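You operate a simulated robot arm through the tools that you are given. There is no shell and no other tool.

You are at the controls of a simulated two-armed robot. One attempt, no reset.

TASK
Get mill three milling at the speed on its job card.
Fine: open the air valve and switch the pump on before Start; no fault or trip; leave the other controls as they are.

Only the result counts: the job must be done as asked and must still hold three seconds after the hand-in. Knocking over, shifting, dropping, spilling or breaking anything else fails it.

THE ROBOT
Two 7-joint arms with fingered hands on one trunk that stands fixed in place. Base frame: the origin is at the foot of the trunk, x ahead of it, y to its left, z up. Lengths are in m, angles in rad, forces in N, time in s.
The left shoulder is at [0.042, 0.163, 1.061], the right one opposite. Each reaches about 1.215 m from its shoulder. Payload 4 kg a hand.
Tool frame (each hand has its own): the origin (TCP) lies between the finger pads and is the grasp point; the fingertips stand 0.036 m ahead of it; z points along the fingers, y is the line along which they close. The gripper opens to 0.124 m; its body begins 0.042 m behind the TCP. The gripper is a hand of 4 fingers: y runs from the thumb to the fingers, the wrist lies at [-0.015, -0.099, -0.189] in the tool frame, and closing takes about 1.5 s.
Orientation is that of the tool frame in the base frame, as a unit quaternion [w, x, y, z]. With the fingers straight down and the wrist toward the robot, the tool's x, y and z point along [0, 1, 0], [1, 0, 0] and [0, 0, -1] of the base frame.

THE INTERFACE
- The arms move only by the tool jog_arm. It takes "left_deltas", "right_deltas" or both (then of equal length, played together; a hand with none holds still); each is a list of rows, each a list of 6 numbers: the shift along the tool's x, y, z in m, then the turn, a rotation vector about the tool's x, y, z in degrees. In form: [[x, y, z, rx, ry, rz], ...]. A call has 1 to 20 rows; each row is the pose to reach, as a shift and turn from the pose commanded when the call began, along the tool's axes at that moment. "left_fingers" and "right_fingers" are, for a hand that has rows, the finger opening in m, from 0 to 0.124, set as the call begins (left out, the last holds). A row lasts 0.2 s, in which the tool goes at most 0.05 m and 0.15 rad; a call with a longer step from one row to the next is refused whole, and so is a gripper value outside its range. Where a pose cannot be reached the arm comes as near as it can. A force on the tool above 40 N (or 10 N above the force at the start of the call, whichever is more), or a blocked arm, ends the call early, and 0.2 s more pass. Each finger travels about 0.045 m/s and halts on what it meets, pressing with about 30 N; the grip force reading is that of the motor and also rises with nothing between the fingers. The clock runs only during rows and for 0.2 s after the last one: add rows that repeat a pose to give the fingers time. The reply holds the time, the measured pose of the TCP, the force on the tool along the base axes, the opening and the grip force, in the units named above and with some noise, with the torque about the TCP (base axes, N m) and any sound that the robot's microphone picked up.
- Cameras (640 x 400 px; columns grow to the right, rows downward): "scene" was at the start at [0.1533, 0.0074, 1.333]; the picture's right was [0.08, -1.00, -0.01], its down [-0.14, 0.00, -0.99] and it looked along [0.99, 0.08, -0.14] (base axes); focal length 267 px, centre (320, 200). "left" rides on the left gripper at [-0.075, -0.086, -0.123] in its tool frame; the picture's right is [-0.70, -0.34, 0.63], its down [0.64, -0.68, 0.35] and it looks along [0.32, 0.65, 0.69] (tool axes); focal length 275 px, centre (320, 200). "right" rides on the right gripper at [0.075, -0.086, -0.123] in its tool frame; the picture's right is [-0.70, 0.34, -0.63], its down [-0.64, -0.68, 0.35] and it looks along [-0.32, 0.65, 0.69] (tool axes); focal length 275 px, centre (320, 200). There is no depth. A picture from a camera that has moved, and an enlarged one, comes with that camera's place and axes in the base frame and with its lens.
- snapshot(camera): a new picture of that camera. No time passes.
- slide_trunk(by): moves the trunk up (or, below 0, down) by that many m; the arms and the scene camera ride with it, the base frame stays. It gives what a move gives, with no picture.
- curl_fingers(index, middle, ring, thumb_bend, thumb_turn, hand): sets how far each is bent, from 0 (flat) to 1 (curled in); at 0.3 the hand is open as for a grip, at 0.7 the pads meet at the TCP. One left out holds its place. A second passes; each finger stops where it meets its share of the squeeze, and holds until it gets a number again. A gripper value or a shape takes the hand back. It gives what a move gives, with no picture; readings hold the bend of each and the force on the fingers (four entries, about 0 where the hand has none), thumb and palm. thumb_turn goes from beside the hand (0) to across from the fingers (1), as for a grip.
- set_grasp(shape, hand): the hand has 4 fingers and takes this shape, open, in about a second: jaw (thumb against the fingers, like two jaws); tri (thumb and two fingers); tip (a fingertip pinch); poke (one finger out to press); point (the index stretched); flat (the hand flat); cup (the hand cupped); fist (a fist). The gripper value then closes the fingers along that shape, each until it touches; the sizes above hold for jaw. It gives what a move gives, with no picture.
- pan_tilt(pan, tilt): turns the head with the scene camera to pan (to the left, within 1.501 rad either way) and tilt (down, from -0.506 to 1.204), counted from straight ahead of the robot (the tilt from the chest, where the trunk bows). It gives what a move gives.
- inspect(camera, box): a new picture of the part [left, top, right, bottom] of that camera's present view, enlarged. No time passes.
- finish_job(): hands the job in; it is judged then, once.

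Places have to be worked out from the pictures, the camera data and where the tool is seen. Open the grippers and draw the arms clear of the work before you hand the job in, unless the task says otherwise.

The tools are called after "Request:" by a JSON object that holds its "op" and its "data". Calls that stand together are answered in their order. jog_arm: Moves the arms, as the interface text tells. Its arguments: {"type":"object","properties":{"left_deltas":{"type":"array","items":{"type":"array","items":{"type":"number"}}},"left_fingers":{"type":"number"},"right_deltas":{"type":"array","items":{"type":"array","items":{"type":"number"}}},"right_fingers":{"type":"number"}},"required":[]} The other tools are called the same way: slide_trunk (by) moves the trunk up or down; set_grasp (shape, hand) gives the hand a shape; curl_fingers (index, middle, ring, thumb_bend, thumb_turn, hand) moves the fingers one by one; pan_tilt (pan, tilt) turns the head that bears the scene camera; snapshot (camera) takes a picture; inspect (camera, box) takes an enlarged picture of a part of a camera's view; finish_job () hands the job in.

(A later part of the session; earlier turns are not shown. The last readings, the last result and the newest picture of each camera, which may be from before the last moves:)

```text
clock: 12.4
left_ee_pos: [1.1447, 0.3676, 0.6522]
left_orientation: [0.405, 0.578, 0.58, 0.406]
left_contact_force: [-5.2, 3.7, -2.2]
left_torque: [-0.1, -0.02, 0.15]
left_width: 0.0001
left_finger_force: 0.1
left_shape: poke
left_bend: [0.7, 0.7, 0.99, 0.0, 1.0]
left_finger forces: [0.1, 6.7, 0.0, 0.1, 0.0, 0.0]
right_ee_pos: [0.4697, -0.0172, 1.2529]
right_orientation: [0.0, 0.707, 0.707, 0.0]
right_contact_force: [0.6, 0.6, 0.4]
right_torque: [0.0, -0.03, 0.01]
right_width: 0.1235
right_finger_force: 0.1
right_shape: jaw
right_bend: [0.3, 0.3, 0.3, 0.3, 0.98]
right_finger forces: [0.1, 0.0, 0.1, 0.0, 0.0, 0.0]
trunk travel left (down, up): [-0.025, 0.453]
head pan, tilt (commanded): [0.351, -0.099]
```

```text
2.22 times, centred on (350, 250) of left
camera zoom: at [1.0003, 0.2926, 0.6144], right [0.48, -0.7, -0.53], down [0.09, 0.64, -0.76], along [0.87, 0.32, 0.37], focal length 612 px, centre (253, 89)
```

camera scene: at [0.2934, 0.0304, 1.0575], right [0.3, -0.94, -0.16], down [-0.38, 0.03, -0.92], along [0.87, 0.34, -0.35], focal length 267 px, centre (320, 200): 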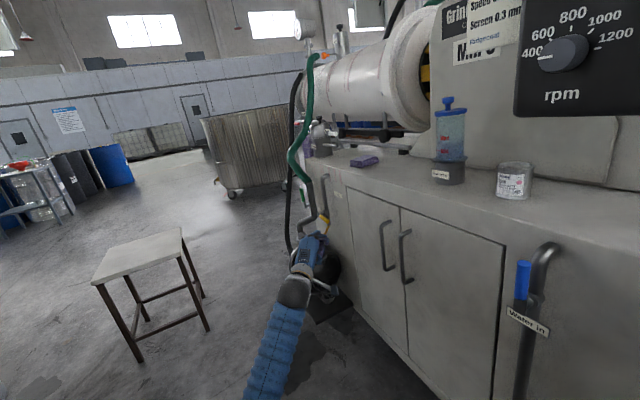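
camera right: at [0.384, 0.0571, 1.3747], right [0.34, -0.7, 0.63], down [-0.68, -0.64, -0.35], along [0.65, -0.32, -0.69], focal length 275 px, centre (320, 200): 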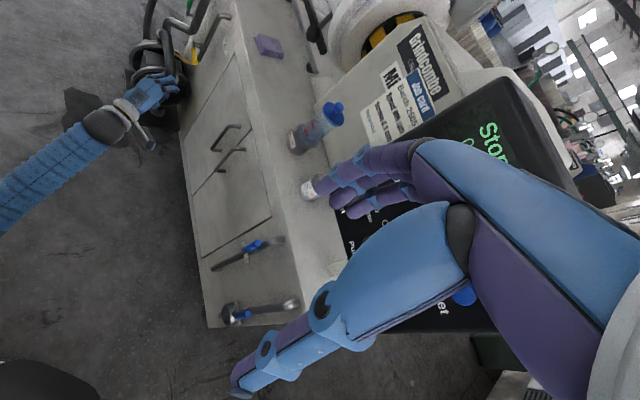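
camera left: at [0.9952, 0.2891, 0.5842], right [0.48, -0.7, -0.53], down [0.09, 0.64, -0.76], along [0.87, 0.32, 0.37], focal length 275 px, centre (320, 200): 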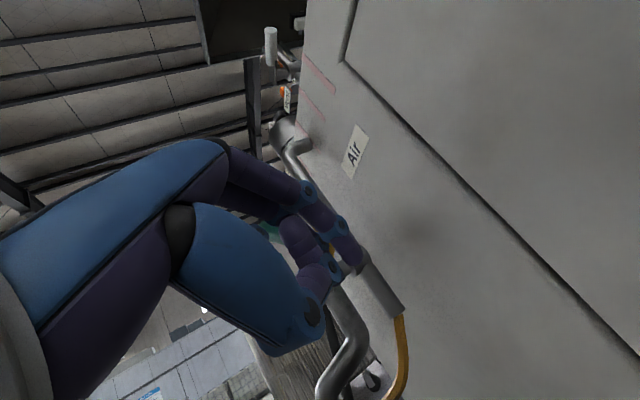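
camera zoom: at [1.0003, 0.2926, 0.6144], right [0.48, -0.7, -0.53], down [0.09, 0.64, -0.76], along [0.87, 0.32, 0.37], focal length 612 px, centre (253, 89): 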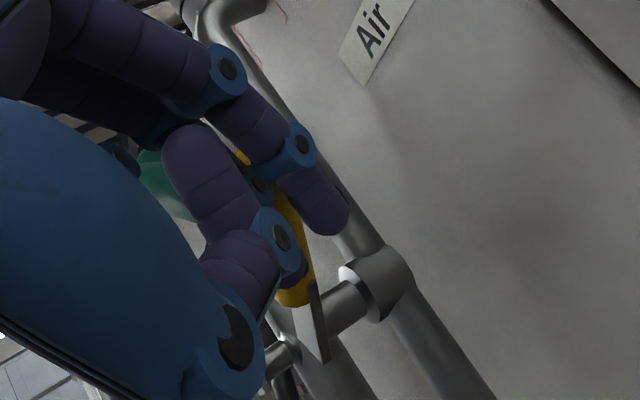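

The handle is swinging up and is now nearly parallel to the pipe, so it does open upward. I'll push on along the arc, forward and left, to bring it fully upright.

Request:
{"op": "jog_arm", "data": {"left_deltas": [[0.0075, 0.0081, 0.0077, 0, 0, 0], [0.015, 0.0162, 0.0154, 0, 0, 0], [0.0225, 0.0243, 0.023, 0, 0, 0], [0.03, 0.0325, 0.0308, 0, 0, 0]]}}

Request:
{"op": "inspect", "data": {"camera": "scene", "box": [280, 170, 360, 260]}}

Request:
{"op": "inspect", "data": {"camera": "right", "box": [130, 0, 240, 110]}}

Request:
{"op": "inspect", "data": {"camera": "left", "box": [230, 120, 430, 340]}}

```text
clock: 13.4
left_ee_pos: [1.1861, 0.3951, 0.6724]
left_orientation: [0.406, 0.58, 0.579, 0.405]
left_contact_force: [-1.8, -1.9, -1.0]
left_torque: [0.0, 0.06, -0.12]
left_width: 0.0
left_finger_force: 0.2
left_shape: poke
left_bend: [0.7, 0.7, 0.99, 0.0, 1.0]
left_finger forces: [0.1, 3.1, 0.0, 0.1, 0.0, 0.0]
right_ee_pos: [0.4698, -0.0182, 1.2531]
right_orientation: [0.0, 0.707, 0.707, 0.001]
right_contact_force: [-0.9, 0.2, 0.4]
right_torque: [-0.02, 0.0, -0.01]
right_width: 0.1237
right_finger_force: 0.1
right_shape: jaw
right_bend: [0.3, 0.3, 0.3, 0.3, 0.98]
right_finger forces: [0.0, 0.0, 0.0, 0.0, 0.0, 0.0]
trunk travel left (down, up): [-0.025, 0.453]
head pan, tilt (commanded): [0.351, -0.099]
```

```text
4.44 times, centred on (320, 215) of scene
camera zoom: at [0.2934, 0.0301, 1.0575], right [0.3, -0.94, -0.16], down [-0.38, 0.03, -0.92], along [0.87, 0.34, -0.35], focal length 1186 px, centre (320, 133)
```

zoom: 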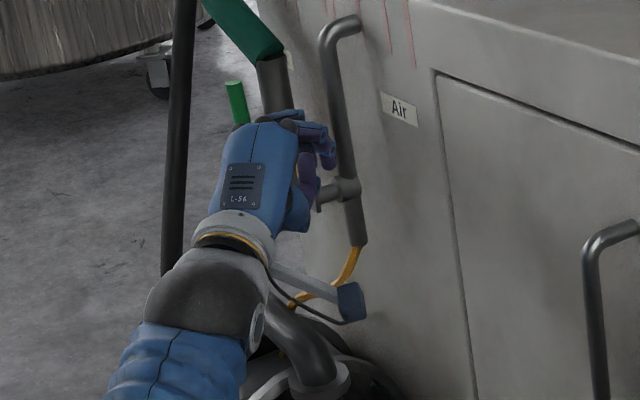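

```text
3.64 times, centred on (185, 55) of right
camera zoom: at [0.3838, 0.0568, 1.3749], right [0.34, -0.7, 0.63], down [-0.68, -0.64, -0.35], along [0.65, -0.32, -0.69], focal length 1001 px, centre (811, 727)
```

zoom: 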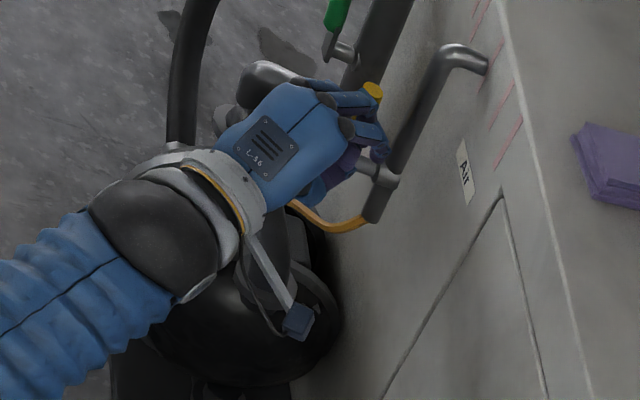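

```text
1.82 times, centred on (330, 230) of left
camera zoom: at [1.041, 0.3201, 0.6343], right [0.48, -0.7, -0.53], down [0.09, 0.64, -0.76], along [0.87, 0.32, 0.37], focal length 500 px, centre (302, 146)
```

zoom: 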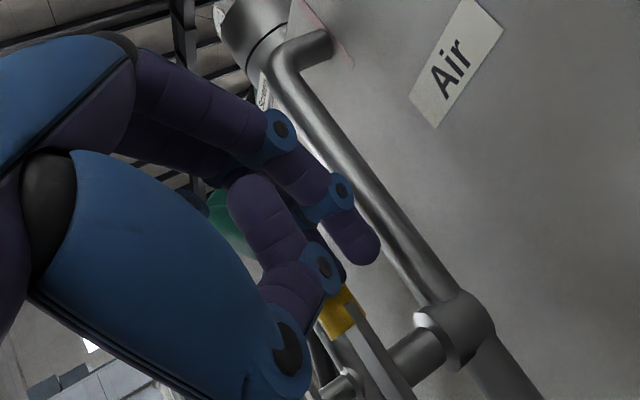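

The handle tip is now close to straight above its pivot with low resistance. I'll push another 2 cm along the swing direction to reach the end stop.

Request:
{"op": "jog_arm", "data": {"left_deltas": [[0.006, 0.0021, 0.0057, 0, 0, 0], [0.012, 0.0041, 0.0113, 0, 0, 0], [0.018, 0.0062, 0.0169, 0, 0, 0]]}}

Request:
{"op": "inspect", "data": {"camera": "right", "box": [130, 0, 240, 110]}}

Request:
{"op": "inspect", "data": {"camera": "left", "box": [230, 120, 430, 340]}}

```text
clock: 13.9
left_ee_pos: [1.1942, 0.3945, 0.6769]
left_orientation: [0.411, 0.58, 0.575, 0.404]
left_contact_force: [-21.6, -28.0, 4.4]
left_torque: [-0.33, 0.14, -0.48]
left_width: 0.0
left_finger_force: 0.2
left_shape: poke
left_bend: [0.7, 0.7, 0.99, 0.0, 1.0]
left_finger forces: [0.0, 35.9, 0.1, 0.0, 0.0, 0.1]
right_ee_pos: [0.4684, -0.0155, 1.2515]
right_orientation: [-0.001, 0.706, 0.708, 0.0]
right_contact_force: [-1.0, -0.2, 0.0]
right_torque: [-0.05, 0.02, 0.04]
right_width: 0.1239
right_finger_force: 0.1
right_shape: jaw
right_bend: [0.3, 0.3, 0.3, 0.3, 0.98]
right_finger forces: [0.1, 0.0, 0.0, 0.1, 0.0, 0.0]
trunk travel left (down, up): [-0.025, 0.453]
head pan, tilt (commanded): [0.351, -0.099]
stopped in row 2 (left hand): the force on the tool passed its limit at 48 N (the readings are from after the stop); the commanded pose is now the measured one
```

```text
3.64 times, centred on (185, 55) of right
camera zoom: at [0.3826, 0.0575, 1.3752], right [0.34, -0.7, 0.63], down [-0.68, -0.65, -0.35], along [0.65, -0.31, -0.69], focal length 1001 px, centre (811, 727)
```

zoom: 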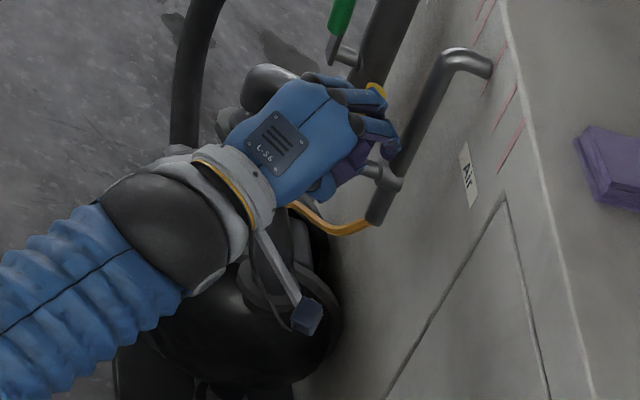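

```text
1.82 times, centred on (330, 230) of left
camera zoom: at [1.0487, 0.3218, 0.6375], right [0.48, -0.7, -0.53], down [0.11, 0.64, -0.76], along [0.87, 0.31, 0.38], focal length 500 px, centre (302, 146)
```

zoom: 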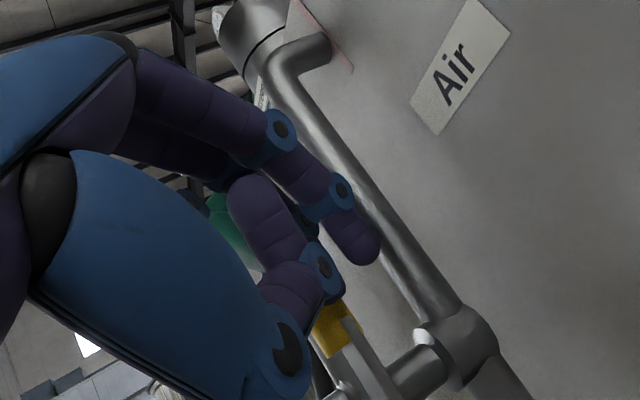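

A firm stop at 48 N opposing the swing shows the valve is at its open end stop. I'll draw the hand straight back and right, away from the handle, then check the lever.

Request:
{"op": "jog_arm", "data": {"left_deltas": [[-0.01, -0.0103, -0.0282, 0, 0, 0], [-0.02, -0.0239, -0.0658, 0, 0, 0], [-0.03, -0.0376, -0.1034, 0, 0, 0], [-0.04, -0.0513, -0.141, 0, 0, 0]]}}

Request:
{"op": "inspect", "data": {"camera": "scene", "box": [280, 160, 370, 260]}}

Request:
{"op": "inspect", "data": {"camera": "right", "box": [130, 0, 240, 110]}}

Request:
{"op": "inspect", "data": {"camera": "left", "box": [270, 120, 430, 320]}}

```text
clock: 14.9
left_ee_pos: [1.0429, 0.3607, 0.673]
left_orientation: [0.41, 0.581, 0.576, 0.404]
left_contact_force: [-0.3, -1.0, 0.5]
left_torque: [0.01, 0.03, 0.03]
left_width: 0.0
left_finger_force: 0.1
left_shape: poke
left_bend: [0.7, 0.7, 0.99, 0.0, 1.0]
left_finger forces: [0.0, 0.0, 0.1, 0.0, 0.0, 0.0]
right_ee_pos: [0.47, -0.0174, 1.2515]
right_orientation: [0.0, 0.707, 0.707, 0.001]
right_contact_force: [0.2, -0.1, 0.1]
right_torque: [0.0, -0.04, -0.03]
right_width: 0.1234
right_finger_force: 0.0
right_shape: jaw
right_bend: [0.3, 0.3, 0.3, 0.3, 0.98]
right_finger forces: [0.0, 0.0, 0.0, 0.0, 0.0, 0.0]
trunk travel left (down, up): [-0.025, 0.453]
head pan, tilt (commanded): [0.351, -0.099]
```

```text
4.00 times, centred on (325, 210) of scene
camera zoom: at [0.2936, 0.0303, 1.0574], right [0.3, -0.94, -0.16], down [-0.38, 0.03, -0.92], along [0.87, 0.34, -0.35], focal length 1068 px, centre (300, 160)
```

zoom: 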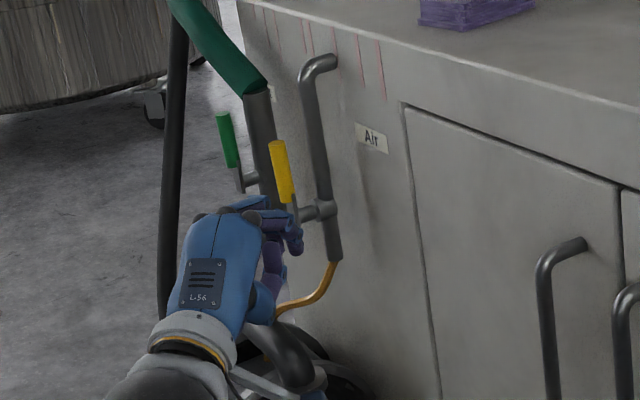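

```text
3.64 times, centred on (185, 55) of right
camera zoom: at [0.3841, 0.0574, 1.3748], right [0.34, -0.7, 0.63], down [-0.68, -0.64, -0.35], along [0.65, -0.31, -0.69], focal length 1001 px, centre (811, 727)
```

zoom: 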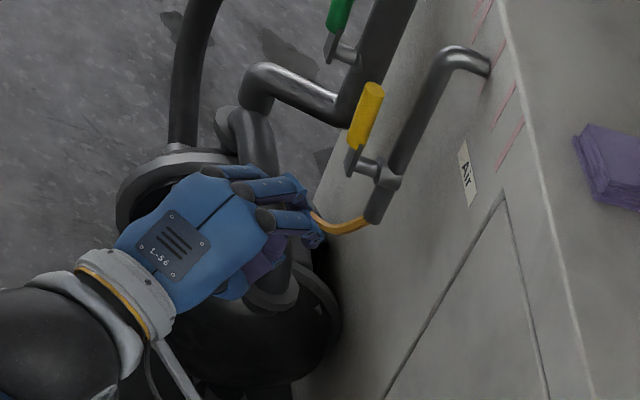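

```text
2.00 times, centred on (350, 220) of left
camera zoom: at [0.8989, 0.287, 0.6363], right [0.48, -0.7, -0.53], down [0.1, 0.64, -0.76], along [0.87, 0.31, 0.38], focal length 551 px, centre (260, 160)
```

zoom: 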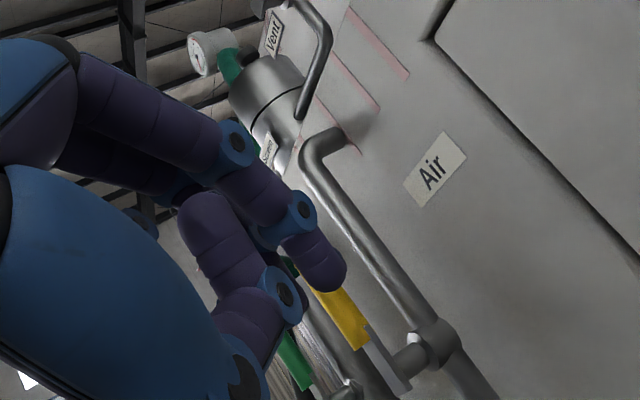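

The yellow lever now stands parallel to the air pipe, so the valve is open. Next I'll withdraw the left arm toward the robot and raise the trunk back up for the panel work.

Request:
{"op": "jog_arm", "data": {"left_deltas": [[0.004, -0.0024, -0.043, 0, 0, 0], [0.0075, -0.0048, -0.086, 0, 0, 0], [0.011, -0.0071, -0.129, 0, 0, 0], [0.015, -0.0095, -0.172, 0, 0, 0], [0.019, -0.0119, -0.215, 0, 0, 0], [0.0225, -0.0143, -0.258, 0, 0, 0], [0.026, -0.0166, -0.301, 0, 0, 0], [0.03, -0.019, -0.344, 0, 0, 0]]}}

Request:
{"op": "slide_trunk", "data": {"by": 0.2}}

Request:
{"op": "pan_tilt", "data": {"pan": -0.15, "tilt": 0.2}}

Request:
{"op": "snapshot", "data": {"camera": "scene"}}

Request:
{"op": "snapshot", "data": {"camera": "left"}}

```text
clock: 16.7
left_ee_pos: [0.7151, 0.3891, 0.7736]
left_orientation: [0.409, 0.58, 0.577, 0.404]
left_contact_force: [0.5, 0.1, -0.5]
left_torque: [-0.02, 0.02, 0.06]
left_width: 0.0
left_finger_force: 0.0
left_shape: poke
left_bend: [0.7, 0.7, 0.99, 0.0, 1.0]
left_finger forces: [0.0, 0.0, 0.0, 0.1, 0.0, 0.1]
right_ee_pos: [0.4698, -0.0176, 1.253]
right_orientation: [0.0, 0.707, 0.707, 0.001]
right_contact_force: [0.0, 0.3, 0.8]
right_torque: [0.01, -0.04, 0.02]
right_width: 0.1235
right_finger_force: 0.0
right_shape: jaw
right_bend: [0.3, 0.3, 0.3, 0.3, 0.98]
right_finger forces: [0.0, 0.1, 0.1, 0.0, 0.1, 0.1]
trunk travel left (down, up): [-0.025, 0.453]
head pan, tilt (commanded): [0.351, -0.099]
```

```text
clock: 18.9
left_ee_pos: [0.7144, 0.3927, 0.9713]
left_orientation: [0.408, 0.58, 0.578, 0.404]
left_contact_force: [0.1, -0.3, -1.4]
left_torque: [0.02, -0.04, -0.03]
left_width: 0.0001
left_finger_force: 0.1
left_shape: poke
left_bend: [0.7, 0.7, 0.99, 0.0, 1.0]
left_finger forces: [0.1, 0.0, 0.0, 0.0, 0.0, 0.0]
right_ee_pos: [0.4699, -0.0169, 1.452]
right_orientation: [0.0, 0.707, 0.707, 0.0]
right_contact_force: [0.2, -0.4, -0.5]
right_torque: [-0.01, 0.0, -0.03]
right_width: 0.1237
right_finger_force: 0.1
right_shape: jaw
right_bend: [0.3, 0.3, 0.3, 0.3, 0.98]
right_finger forces: [0.0, 0.1, 0.1, 0.0, 0.0, 0.0]
trunk travel left (down, up): [-0.225, 0.253]
head pan, tilt (commanded): [0.351, -0.099]
```

```text
clock: 19.8
left_ee_pos: [0.7142, 0.3939, 0.9726]
left_orientation: [0.409, 0.58, 0.577, 0.404]
left_contact_force: [-0.1, 0.4, -0.5]
left_torque: [-0.01, -0.04, 0.03]
left_width: 0.0001
left_finger_force: 0.1
left_shape: poke
left_bend: [0.7, 0.7, 0.99, 0.0, 1.0]
left_finger forces: [0.1, 0.1, 0.0, 0.0, 0.0, 0.0]
right_ee_pos: [0.4698, -0.0163, 1.4529]
right_orientation: [0.0, 0.707, 0.707, 0.0]
right_contact_force: [-0.5, -1.1, 0.6]
right_torque: [-0.02, -0.01, 0.05]
right_width: 0.1238
right_finger_force: 0.0
right_shape: jaw
right_bend: [0.3, 0.3, 0.3, 0.3, 0.98]
right_finger forces: [0.0, 0.0, 0.0, 0.0, 0.1, 0.0]
trunk travel left (down, up): [-0.225, 0.253]
head pan, tilt (commanded): [-0.15, 0.201]
```

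```text
taken
camera scene: at [0.153, -0.0134, 1.3135], right [-0.15, -0.99, 0.02], down [-0.34, 0.03, -0.94], along [0.93, -0.15, -0.35], focal length 267 px, centre (320, 200)
```

scene: 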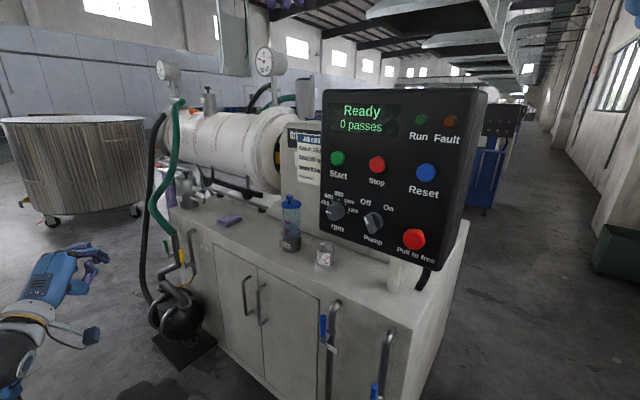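

```text
taken
camera left: at [0.5695, 0.3192, 0.9334], right [0.48, -0.7, -0.53], down [0.1, 0.64, -0.76], along [0.87, 0.31, 0.38], focal length 275 px, centre (320, 200)
```

left: 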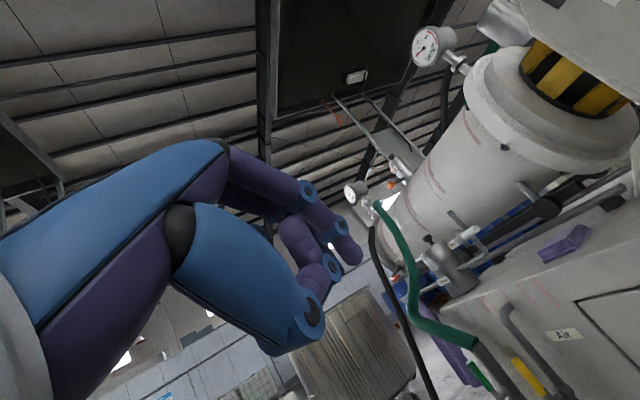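

The display now reads "Ready", so the air valve registered. I'll inspect the panel closely to fix the positions and angles of the knobs.

Request:
{"op": "inspect", "data": {"camera": "scene", "box": [315, 140, 405, 250]}}

Request:
{"op": "inspect", "data": {"camera": "scene", "box": [310, 80, 490, 290]}}

Request:
{"op": "snapshot", "data": {"camera": "right"}}

```text
3.64 times, centred on (360, 195) of scene
camera zoom: at [0.153, -0.0134, 1.3135], right [-0.15, -0.99, 0.02], down [-0.34, 0.03, -0.94], along [0.93, -0.15, -0.35], focal length 971 px, centre (174, 218)
```

zoom: 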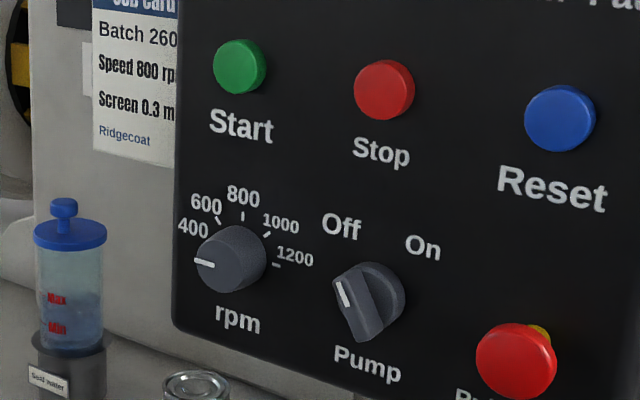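

```text
1.90 times, centred on (400, 185) of scene
camera zoom: at [0.153, -0.0134, 1.3135], right [-0.15, -0.99, 0.02], down [-0.34, 0.03, -0.94], along [0.93, -0.15, -0.35], focal length 508 px, centre (168, 229)
```

zoom: 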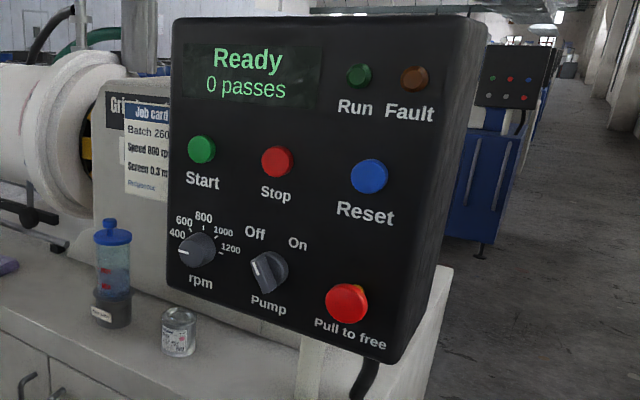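

```text
taken
camera right: at [0.3838, 0.0576, 1.5748], right [0.34, -0.7, 0.63], down [-0.68, -0.64, -0.35], along [0.65, -0.31, -0.69], focal length 275 px, centre (320, 200)
```

right: 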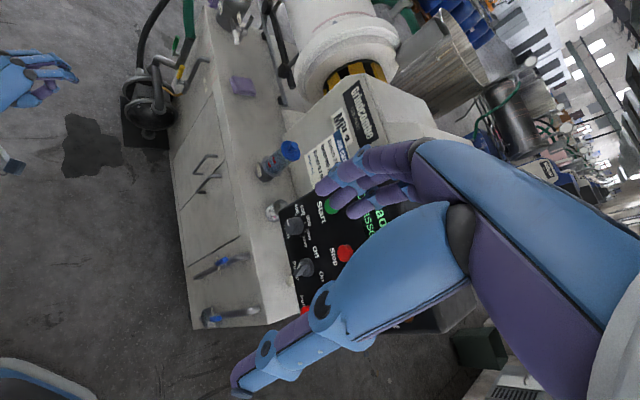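

The panel face lies at 45°, with the rpm and Start column and the pump and Stop column about 0.10 m apart. The rpm pointer is at 400 and needs +90° clockwise; the pump pointer is at Off. I'll set the left hand to a three-finger grip and bring it 10 cm in front of the rpm knob, palm facing right.

Request:
{"op": "set_grasp", "data": {"hand": "left", "shape": "tri"}}

Request:
{"op": "jog_arm", "data": {"left_deltas": [[-0.0342, 0.0048, -0.0069, 1.51, -3.74, -5.88], [-0.0683, 0.0096, -0.0138, 3.02, -7.49, -11.75], [-0.1025, 0.0143, -0.0207, 4.53, -11.23, -17.63], [-0.1366, 0.0191, -0.0276, 6.04, -14.98, -23.51], [-0.1708, 0.0239, -0.0345, 7.55, -18.72, -29.38], [-0.2049, 0.0287, -0.0414, 9.06, -22.46, -35.26], [-0.2391, 0.0334, -0.0483, 10.56, -26.21, -41.14], [-0.2732, 0.0382, -0.0552, 12.07, -29.95, -47.02], [-0.3074, 0.043, -0.0621, 13.58, -33.69, -52.89], [-0.3415, 0.0478, -0.069, 15.09, -37.44, -58.77], [-0.3757, 0.0525, -0.0759, 16.6, -41.18, -64.65], [-0.4098, 0.0573, -0.0828, 18.11, -44.93, -70.52], [-0.444, 0.0621, -0.0897, 19.62, -48.67, -76.4]]}}

Request:
{"op": "snapshot", "data": {"camera": "left"}}

Request:
{"op": "snapshot", "data": {"camera": "scene"}}

Request:
{"op": "snapshot", "data": {"camera": "right"}}

```text
clock: 20.7
left_ee_pos: [0.7146, 0.3941, 0.9726]
left_orientation: [0.409, 0.579, 0.577, 0.405]
left_contact_force: [0.9, -0.7, 0.2]
left_torque: [-0.03, 0.01, -0.02]
left_width: 0.124
left_finger_force: 0.1
left_shape: tri
left_bend: [0.3, 0.3, 0.99, 0.3, 0.98]
left_finger forces: [0.0, 0.0, 0.0, 0.0, 0.1, 0.0]
right_ee_pos: [0.4706, -0.0176, 1.4534]
right_orientation: [-0.001, 0.707, 0.707, 0.001]
right_contact_force: [0.1, 0.3, -0.5]
right_torque: [0.0, 0.01, 0.01]
right_width: 0.1237
right_finger_force: 0.0
right_shape: jaw
right_bend: [0.3, 0.3, 0.3, 0.3, 0.98]
right_finger forces: [0.1, 0.1, 0.0, 0.0, 0.0, 0.0]
trunk travel left (down, up): [-0.225, 0.253]
head pan, tilt (commanded): [-0.15, 0.201]
```

```text
clock: 22.4
left_ee_pos: [0.6831, 0.2044, 1.0081]
left_orientation: [0.54, 0.484, 0.677, 0.127]
left_contact_force: [-0.5, -0.2, 0.0]
left_torque: [-0.04, -0.03, 0.02]
left_width: 0.1239
left_finger_force: 0.0
left_shape: tri
left_bend: [0.3, 0.3, 0.99, 0.3, 0.98]
left_finger forces: [0.0, 0.0, 0.0, 0.1, 0.1, 0.0]
right_ee_pos: [0.471, -0.0171, 1.4529]
right_orientation: [0.0, 0.707, 0.707, 0.001]
right_contact_force: [0.4, 0.7, 0.3]
right_torque: [0.01, -0.05, 0.02]
right_width: 0.1236
right_finger_force: 0.1
right_shape: jaw
right_bend: [0.3, 0.3, 0.3, 0.3, 0.98]
right_finger forces: [0.0, 0.1, 0.0, 0.0, 0.0, 0.1]
trunk travel left (down, up): [-0.225, 0.253]
head pan, tilt (commanded): [-0.15, 0.201]
stopped in row 8 (left hand): the arm was blocked; the commanded pose is now the measured one
```

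```text
taken
camera left: at [0.5304, 0.1444, 1.0415], right [0.33, -0.94, -0.05], down [-0.02, 0.05, -1.0], along [0.94, 0.33, -0.01], focal length 275 px, centre (320, 200)
```

left: 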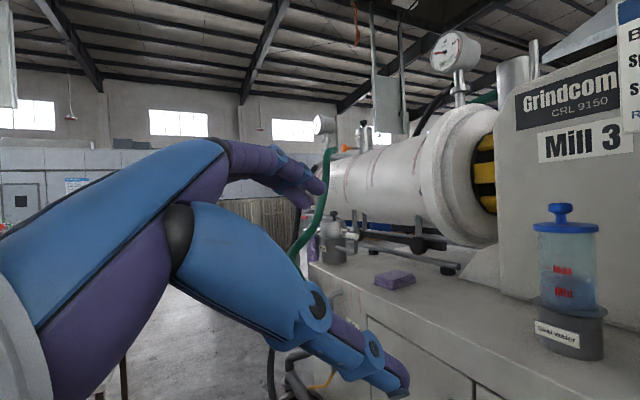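

```text
taken
camera scene: at [0.1527, -0.0137, 1.3137], right [-0.15, -0.99, 0.02], down [-0.34, 0.03, -0.94], along [0.93, -0.15, -0.35], focal length 267 px, centre (320, 200)
```

scene: 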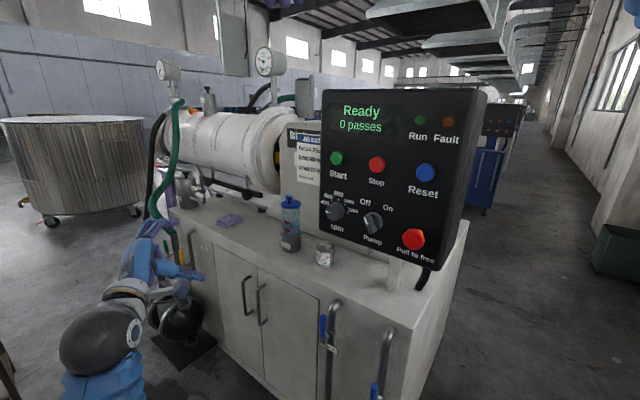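

```text
taken
camera right: at [0.3833, 0.0574, 1.5752], right [0.34, -0.7, 0.63], down [-0.68, -0.65, -0.35], along [0.65, -0.31, -0.69], focal length 275 px, centre (320, 200)
```

right: 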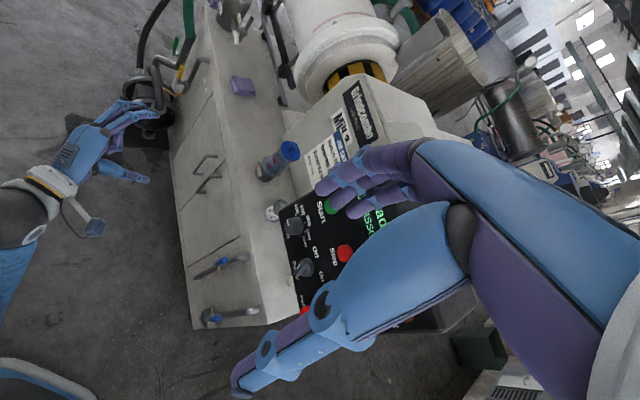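

"Mill 3" is now plainly legible. The arm stopped short: no external contact shows, so it is probably a joint limit while rolling to palm-right. I'll go palm-down instead, fingers pointing at the panel, and see how far the wrist can roll from there.

Request:
{"op": "jog_arm", "data": {"left_deltas": [[-0.0281, -0.0118, -0.0004, -1.68, -3.7, 5.58], [-0.0562, -0.0236, -0.0007, -3.35, -7.4, 11.15], [-0.0842, -0.0354, -0.0011, -5.03, -11.1, 16.73], [-0.1123, -0.0472, -0.0015, -6.7, -14.8, 22.3], [-0.1404, -0.059, -0.0018, -8.38, -18.5, 27.88], [-0.1685, -0.0708, -0.0022, -10.05, -22.2, 33.45], [-0.1965, -0.0826, -0.0025, -11.73, -25.9, 39.03], [-0.2246, -0.0944, -0.0029, -13.4, -29.6, 44.6]]}}

Request:
{"op": "snapshot", "data": {"camera": "left"}}

Request:
{"op": "snapshot", "data": {"camera": "scene"}}

Request:
{"op": "snapshot", "data": {"camera": "right"}}

```text
clock: 24.2
left_ee_pos: [0.6217, -0.0232, 1.0783]
left_orientation: [0.655, 0.652, 0.271, 0.269]
left_contact_force: [0.2, 0.3, -0.1]
left_torque: [-0.03, -0.02, 0.01]
left_width: 0.1238
left_finger_force: 0.1
left_shape: tri
left_bend: [0.3, 0.3, 0.99, 0.3, 0.98]
left_finger forces: [0.0, 0.0, 0.0, 0.0, 0.1, 0.0]
right_ee_pos: [0.4705, -0.0182, 1.4524]
right_orientation: [0.0, 0.707, 0.708, -0.001]
right_contact_force: [0.1, -0.3, -0.9]
right_torque: [0.02, -0.02, 0.01]
right_width: 0.1237
right_finger_force: 0.1
right_shape: jaw
right_bend: [0.3, 0.3, 0.3, 0.3, 0.98]
right_finger forces: [0.0, 0.0, 0.0, 0.0, 0.1, 0.0]
trunk travel left (down, up): [-0.225, 0.253]
head pan, tilt (commanded): [-0.15, 0.201]
```

```text
taken
camera left: at [0.481, 0.0112, 0.9942], right [-0.05, -0.94, -0.33], down [0.7, 0.21, -0.68], along [0.71, -0.26, 0.65], focal length 275 px, centre (320, 200)
```

left: 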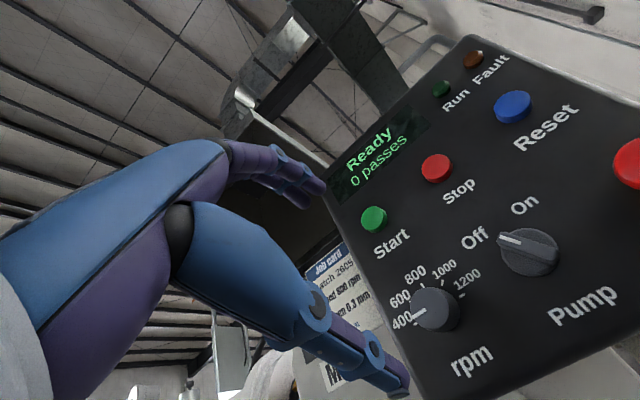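

```text
taken
camera scene: at [0.153, -0.0136, 1.3134], right [-0.15, -0.99, 0.02], down [-0.35, 0.03, -0.94], along [0.93, -0.15, -0.35], focal length 267 px, centre (320, 200)
```

scene: 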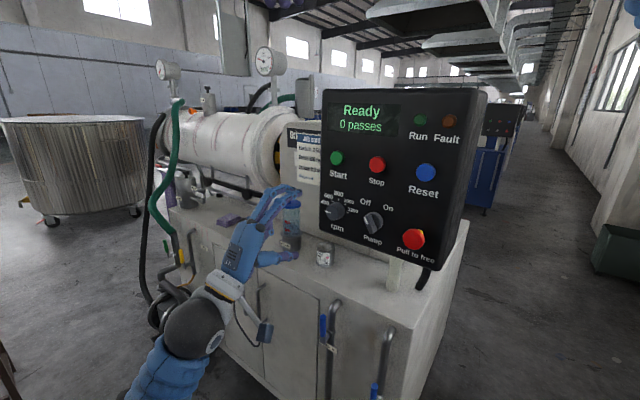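

```text
taken
camera right: at [0.3838, 0.0576, 1.5748], right [0.34, -0.7, 0.63], down [-0.68, -0.65, -0.35], along [0.65, -0.31, -0.69], focal length 275 px, centre (320, 200)
```

right: 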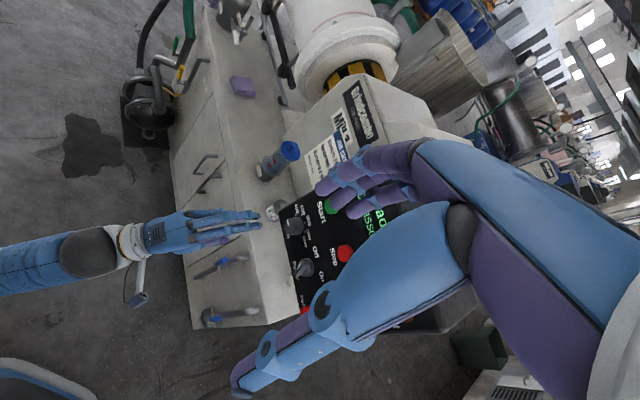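

The palm-down pose facing the panel is reached, and the left camera sees the whole panel. It confirms rpm at (0.743, -0.144, 1.061), pump at (0.672, -0.214, 1.060) and Start at (0.753, -0.147, 1.191). Next I'll test how far the wrist rolls counter-clockwise here, well clear of the panel.

Request:
{"op": "jog_arm", "data": {"left_deltas": [[0, 0, 0, 0, 0, -7.5], [0, 0, 0, 0, 0, -15], [0, 0, 0, 0, 0, -22.5], [0, 0, 0, 0, 0, -30], [0, 0, 0, 0, 0, -37.5], [0, 0, 0, 0, 0, -45], [0, 0, 0, 0, 0, -52.5], [0, 0, 0, 0, 0, -60], [0, 0, 0, 0, 0, -67.5]]}}

Request:
{"op": "snapshot", "data": {"camera": "left"}}

Request:
{"op": "snapshot", "data": {"camera": "scene"}}

```text
clock: 25.4
left_ee_pos: [0.6354, 0.0119, 1.0484]
left_orientation: [0.656, 0.587, 0.458, 0.124]
left_contact_force: [-0.2, -0.1, 0.3]
left_torque: [-0.02, -0.01, 0.01]
left_width: 0.1241
left_finger_force: 0.0
left_shape: tri
left_bend: [0.3, 0.3, 0.99, 0.3, 0.98]
left_finger forces: [0.1, 0.1, 0.0, 0.0, 0.0, 0.0]
right_ee_pos: [0.4696, -0.0171, 1.4509]
right_orientation: [0.0, 0.706, 0.708, 0.0]
right_contact_force: [-0.2, 0.2, 0.4]
right_torque: [0.01, -0.02, 0.02]
right_width: 0.1239
right_finger_force: 0.1
right_shape: jaw
right_bend: [0.3, 0.3, 0.3, 0.3, 0.98]
right_finger forces: [0.0, 0.0, 0.0, 0.0, 0.1, 0.0]
trunk travel left (down, up): [-0.225, 0.253]
head pan, tilt (commanded): [-0.15, 0.201]
stopped in row 6 (left hand): the arm was blocked; the commanded pose is now the measured one
```

```text
taken
camera left: at [0.4706, 0.0158, 1.0204], right [-0.03, -1.0, -0.05], down [0.36, 0.03, -0.93], along [0.93, -0.05, 0.36], focal length 275 px, centre (320, 200)
```

left: 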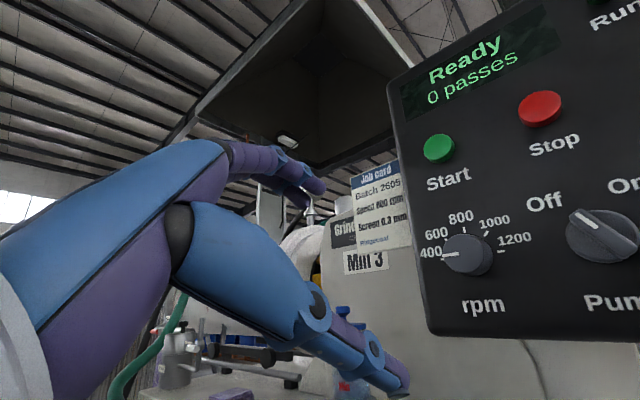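

```text
taken
camera scene: at [0.153, -0.0137, 1.3126], right [-0.15, -0.99, 0.02], down [-0.35, 0.03, -0.94], along [0.93, -0.15, -0.35], focal length 267 px, centre (320, 200)
```

scene: 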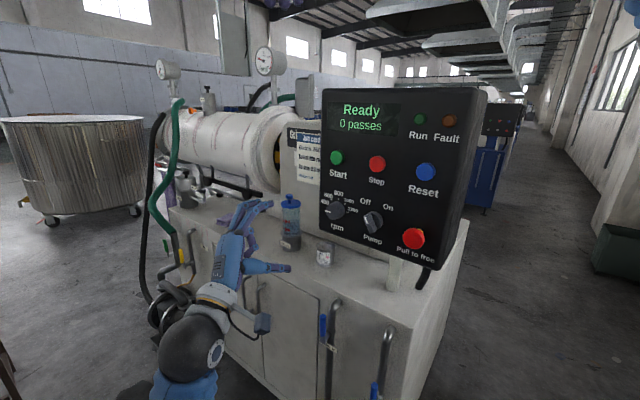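

Counter-clockwise roll stops near -30°. I'll return to palm-down and then test clockwise roll, which is the direction the knobs need.

Request:
{"op": "jog_arm", "data": {"left_deltas": [[-0.0114, 0.0029, 0.0024, -1.31, -1.27, 6.85], [-0.0229, 0.0058, 0.0048, -2.63, -2.54, 13.7], [-0.0343, 0.0086, 0.0071, -3.94, -3.81, 20.55], [-0.0457, 0.0115, 0.0095, -5.25, -5.08, 27.4]]}}

Request:
{"op": "jog_arm", "data": {"left_deltas": [[0, 0, 0, 0, 0, 7.5], [0, 0, 0, 0, 0, 15], [0, 0, 0, 0, 0, 22.5], [0, 0, 0, 0, 0, 30], [0, 0, 0, 0, 0, 37.5], [0, 0, 0, 0, 0, 45], [0, 0, 0, 0, 0, 52.5], [0, 0, 0, 0, 0, 60], [0, 0, 0, 0, 0, 67.5], [0, 0, 0, 0, 0, 75]]}}

Request:
{"op": "snapshot", "data": {"camera": "left"}}

Request:
{"op": "snapshot", "data": {"camera": "scene"}}

```text
clock: 26.4
left_ee_pos: [0.6213, -0.0228, 1.0779]
left_orientation: [0.653, 0.653, 0.271, 0.271]
left_contact_force: [-0.7, 0.5, -0.9]
left_torque: [-0.02, 0.02, 0.0]
left_width: 0.1239
left_finger_force: 0.0
left_shape: tri
left_bend: [0.3, 0.3, 0.99, 0.3, 0.98]
left_finger forces: [0.0, 0.0, 0.0, 0.0, 0.1, 0.0]
right_ee_pos: [0.4704, -0.0168, 1.4525]
right_orientation: [0.0, 0.707, 0.707, 0.0]
right_contact_force: [-0.6, -0.2, 0.5]
right_torque: [-0.02, 0.01, 0.02]
right_width: 0.1235
right_finger_force: 0.0
right_shape: jaw
right_bend: [0.3, 0.3, 0.3, 0.3, 0.98]
right_finger forces: [0.0, 0.0, 0.1, 0.0, 0.1, 0.0]
trunk travel left (down, up): [-0.225, 0.253]
head pan, tilt (commanded): [-0.15, 0.201]
```

```text
clock: 28.6
left_ee_pos: [0.6222, -0.0242, 1.0787]
left_orientation: [0.354, 0.682, -0.183, 0.613]
left_contact_force: [-0.1, -0.7, 0.4]
left_torque: [0.02, -0.02, 0.04]
left_width: 0.1242
left_finger_force: 0.0
left_shape: tri
left_bend: [0.3, 0.3, 0.99, 0.3, 0.98]
left_finger forces: [0.0, 0.0, 0.0, 0.0, 0.0, 0.1]
right_ee_pos: [0.4683, -0.0173, 1.4528]
right_orientation: [-0.001, 0.707, 0.707, 0.0]
right_contact_force: [0.2, 0.9, 0.3]
right_torque: [0.04, 0.02, -0.02]
right_width: 0.1237
right_finger_force: 0.0
right_shape: jaw
right_bend: [0.3, 0.3, 0.3, 0.3, 0.98]
right_finger forces: [0.0, 0.1, 0.0, 0.0, 0.0, 0.0]
trunk travel left (down, up): [-0.225, 0.253]
head pan, tilt (commanded): [-0.15, 0.201]
```

```text
taken
camera left: at [0.5796, 0.1081, 0.9852], right [0.55, -0.35, -0.76], down [0.83, 0.34, 0.45], along [0.1, -0.87, 0.47], focal length 275 px, centre (320, 200)
```

left: 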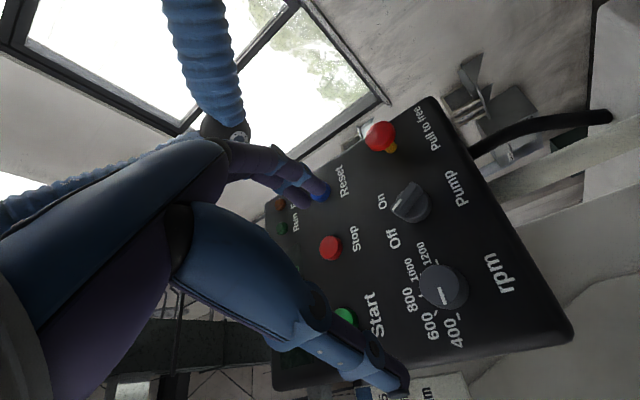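

```text
taken
camera scene: at [0.1524, -0.0138, 1.3136], right [-0.15, -0.99, 0.02], down [-0.34, 0.03, -0.94], along [0.93, -0.15, -0.35], focal length 267 px, centre (320, 200)
```

scene: 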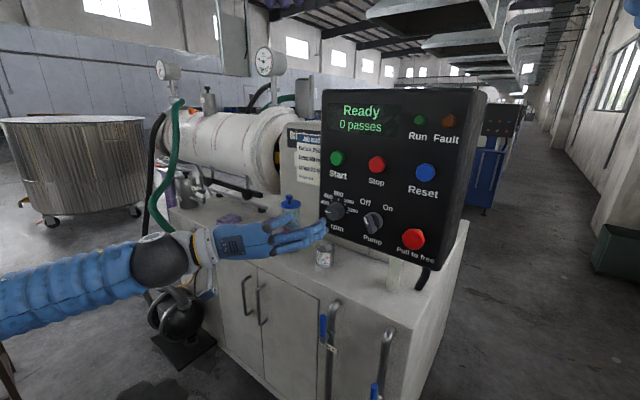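

Clockwise roll to +75° works with the TCP holding its place. I'll test further to about +105°.

Request:
{"op": "jog_arm", "data": {"left_deltas": [[0, 0, 0, 0, 0, 7.5], [0, 0, 0, 0, 0, 15], [0, 0, 0, 0, 0, 22.5], [0, 0, 0, 0, 0, 30]]}}

Request:
{"op": "snapshot", "data": {"camera": "left"}}

Request:
{"op": "snapshot", "data": {"camera": "scene"}}

```text
clock: 29.6
left_ee_pos: [0.6207, -0.0251, 1.0785]
left_orientation: [0.182, 0.612, -0.352, 0.684]
left_contact_force: [-1.5, -0.2, -0.6]
left_torque: [0.0, -0.01, 0.03]
left_width: 0.1238
left_finger_force: 0.1
left_shape: tri
left_bend: [0.3, 0.3, 0.99, 0.3, 0.98]
left_finger forces: [0.0, 0.0, 0.0, 0.0, 0.0, 0.0]
right_ee_pos: [0.4694, -0.0178, 1.4533]
right_orientation: [-0.001, 0.707, 0.707, 0.0]
right_contact_force: [-0.5, 0.6, -0.2]
right_torque: [-0.01, 0.01, 0.01]
right_width: 0.1236
right_finger_force: 0.1
right_shape: jaw
right_bend: [0.3, 0.3, 0.3, 0.3, 0.98]
right_finger forces: [0.0, 0.0, 0.0, 0.0, 0.0, 0.0]
trunk travel left (down, up): [-0.225, 0.253]
head pan, tilt (commanded): [-0.15, 0.201]
```

```text
taken
camera left: at [0.6068, 0.1351, 1.0293], right [0.81, -0.09, -0.58], down [0.59, 0.1, 0.8], along [-0.01, -0.99, 0.14], focal length 275 px, centre (320, 200)
```

left: 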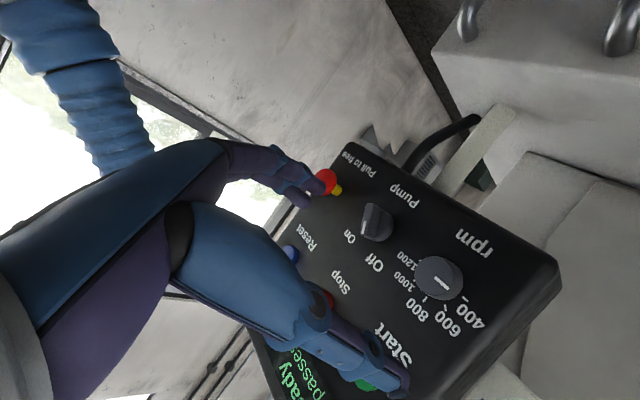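

```text
taken
camera scene: at [0.1523, -0.0141, 1.3136], right [-0.15, -0.99, 0.02], down [-0.34, 0.03, -0.94], along [0.93, -0.15, -0.34], focal length 267 px, centre (320, 200)
```

scene: 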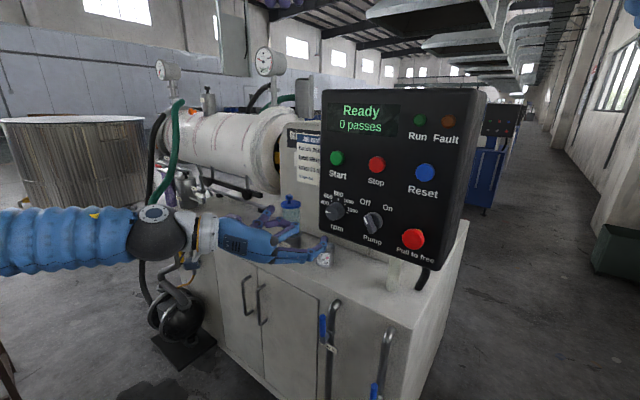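

Roll from 0° to 105° is free, so one clockwise twist of 90° is possible. I'll roll back to palm-down and close the grip opening to about 0.075 m before approaching the rpm knob.

Request:
{"op": "jog_arm", "data": {"left_deltas": [[0, 0, 0, 0, 0, -7.5], [0, 0, 0, 0, 0, -15], [0, 0, 0, 0, 0, -22.5], [0, 0, 0, 0, 0, -30], [0, 0, 0, 0, 0, -37.5], [0, 0, 0, 0, 0, -45], [0, 0, 0, 0, 0, -52.5], [0, 0, 0, 0, 0, -60], [0, 0, 0, 0, 0, -67.5], [0, 0, 0, 0, 0, -75], [0, 0, 0, 0, 0, -82.5], [0, 0, 0, 0, 0, -90], [0, 0, 0, 0, 0, -97.5], [0, 0, 0, 0, 0, -105]], "left_fingers": 0.075}}

Request:
{"op": "snapshot", "data": {"camera": "left"}}

Request:
{"op": "inspect", "data": {"camera": "scene", "box": [200, 130, 420, 290]}}

```text
clock: 32.6
left_ee_pos: [0.6212, -0.0241, 1.0782]
left_orientation: [0.654, 0.653, 0.271, 0.27]
left_contact_force: [0.5, 0.7, 0.6]
left_torque: [0.01, -0.01, 0.02]
left_width: 0.0752
left_finger_force: 0.1
left_shape: tri
left_bend: [0.38, 0.41, 0.99, 0.53, 0.99]
left_finger forces: [0.0, 0.0, 0.0, 0.1, 0.0, 0.0]
right_ee_pos: [0.4694, -0.0179, 1.4521]
right_orientation: [-0.001, 0.707, 0.707, 0.001]
right_contact_force: [-0.5, -0.5, 1.1]
right_torque: [-0.01, 0.04, 0.01]
right_width: 0.1238
right_finger_force: 0.0
right_shape: jaw
right_bend: [0.3, 0.3, 0.3, 0.3, 0.98]
right_finger forces: [0.0, 0.0, 0.1, 0.0, 0.1, 0.1]
trunk travel left (down, up): [-0.225, 0.253]
head pan, tilt (commanded): [-0.15, 0.201]
```

```text
taken
camera left: at [0.4814, 0.0102, 0.9945], right [-0.04, -0.94, -0.33], down [0.7, 0.21, -0.68], along [0.71, -0.26, 0.65], focal length 275 px, centre (320, 200)
```

left: 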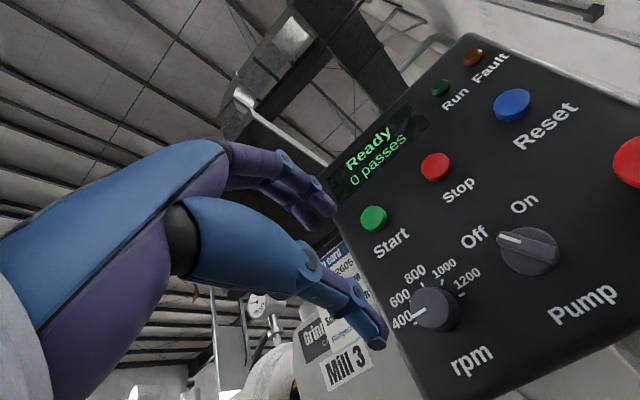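

```text
2.50 times, centred on (310, 210) of scene
camera zoom: at [0.1529, -0.014, 1.3134], right [-0.15, -0.99, 0.02], down [-0.34, 0.03, -0.94], along [0.93, -0.15, -0.35], focal length 667 px, centre (345, 175)
```

zoom: 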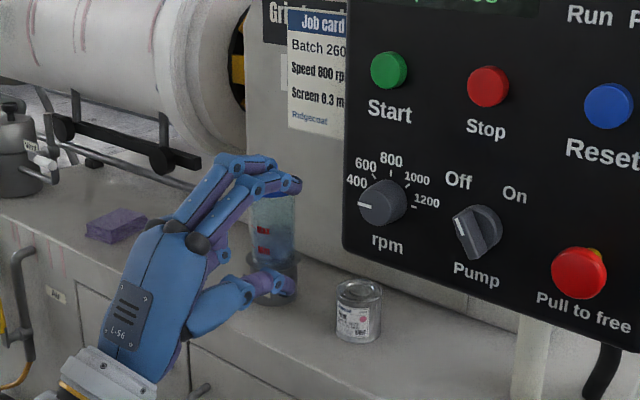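

The grip opening straddles the knob nicely. I'll lower by 1.7 cm and advance toward the rpm knob, stopping about 2 cm short of full depth to check alignment.

Request:
{"op": "jog_arm", "data": {"left_deltas": [[0.001, -0.008, 0.03, 0, 0, 0], [0.001, -0.017, 0.06, 0, 0, 0], [0.001, -0.017, 0.09, 0, 0, 0], [0.001, -0.017, 0.117, 0, 0, 0]]}}

Request:
{"op": "snapshot", "data": {"camera": "left"}}

Request:
{"op": "inspect", "data": {"camera": "scene", "box": [280, 150, 410, 260]}}

Request:
{"op": "inspect", "data": {"camera": "right", "box": [220, 150, 360, 310]}}

```text
clock: 33.6
left_ee_pos: [0.7052, -0.108, 1.0614]
left_orientation: [0.655, 0.652, 0.271, 0.27]
left_contact_force: [0.6, -0.2, -0.4]
left_torque: [0.0, -0.03, 0.01]
left_width: 0.0753
left_finger_force: 0.0
left_shape: tri
left_bend: [0.38, 0.41, 0.99, 0.53, 0.99]
left_finger forces: [0.0, 0.1, 0.1, 0.0, 0.0, 0.1]
right_ee_pos: [0.4688, -0.0176, 1.4518]
right_orientation: [0.001, 0.706, 0.708, -0.001]
right_contact_force: [-0.7, -0.2, -0.1]
right_torque: [0.03, -0.01, -0.05]
right_width: 0.1239
right_finger_force: 0.0
right_shape: jaw
right_bend: [0.3, 0.3, 0.3, 0.3, 0.98]
right_finger forces: [0.0, 0.0, 0.0, 0.0, 0.0, 0.0]
trunk travel left (down, up): [-0.225, 0.253]
head pan, tilt (commanded): [-0.15, 0.201]
```

```text
taken
camera left: at [0.566, -0.0741, 0.9772], right [-0.04, -0.94, -0.33], down [0.7, 0.21, -0.68], along [0.71, -0.26, 0.65], focal length 275 px, centre (320, 200)
```

left: 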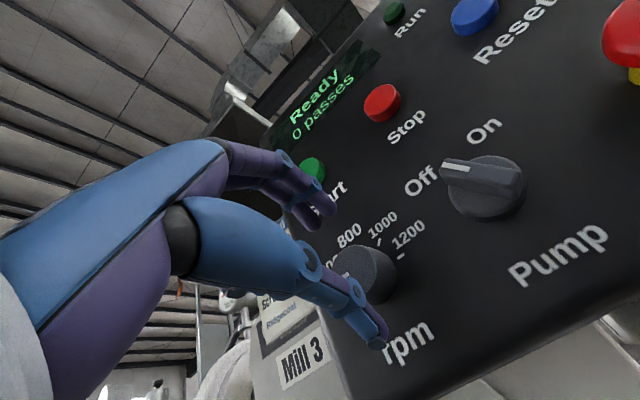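

```text
3.64 times, centred on (345, 205) of scene
camera zoom: at [0.1531, -0.0137, 1.3134], right [-0.15, -0.99, 0.02], down [-0.35, 0.03, -0.94], along [0.93, -0.15, -0.35], focal length 971 px, centre (229, 182)
```

zoom: 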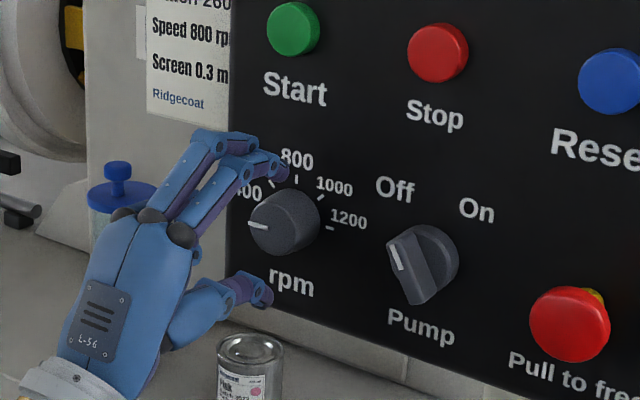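

```text
2.50 times, centred on (290, 230) of right
camera zoom: at [0.3839, 0.0575, 1.5747], right [0.34, -0.7, 0.63], down [-0.68, -0.65, -0.35], along [0.65, -0.31, -0.69], focal length 688 px, centre (395, 125)
```

zoom: 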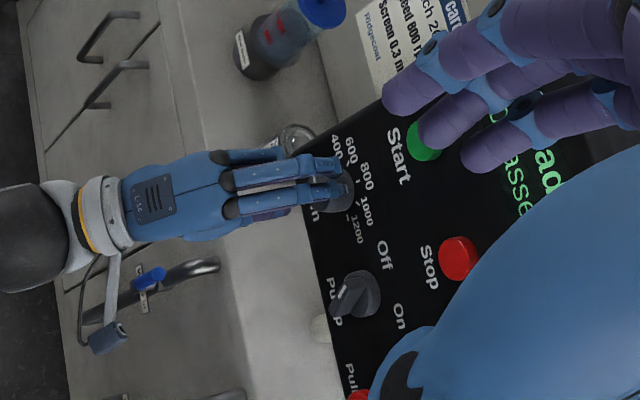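

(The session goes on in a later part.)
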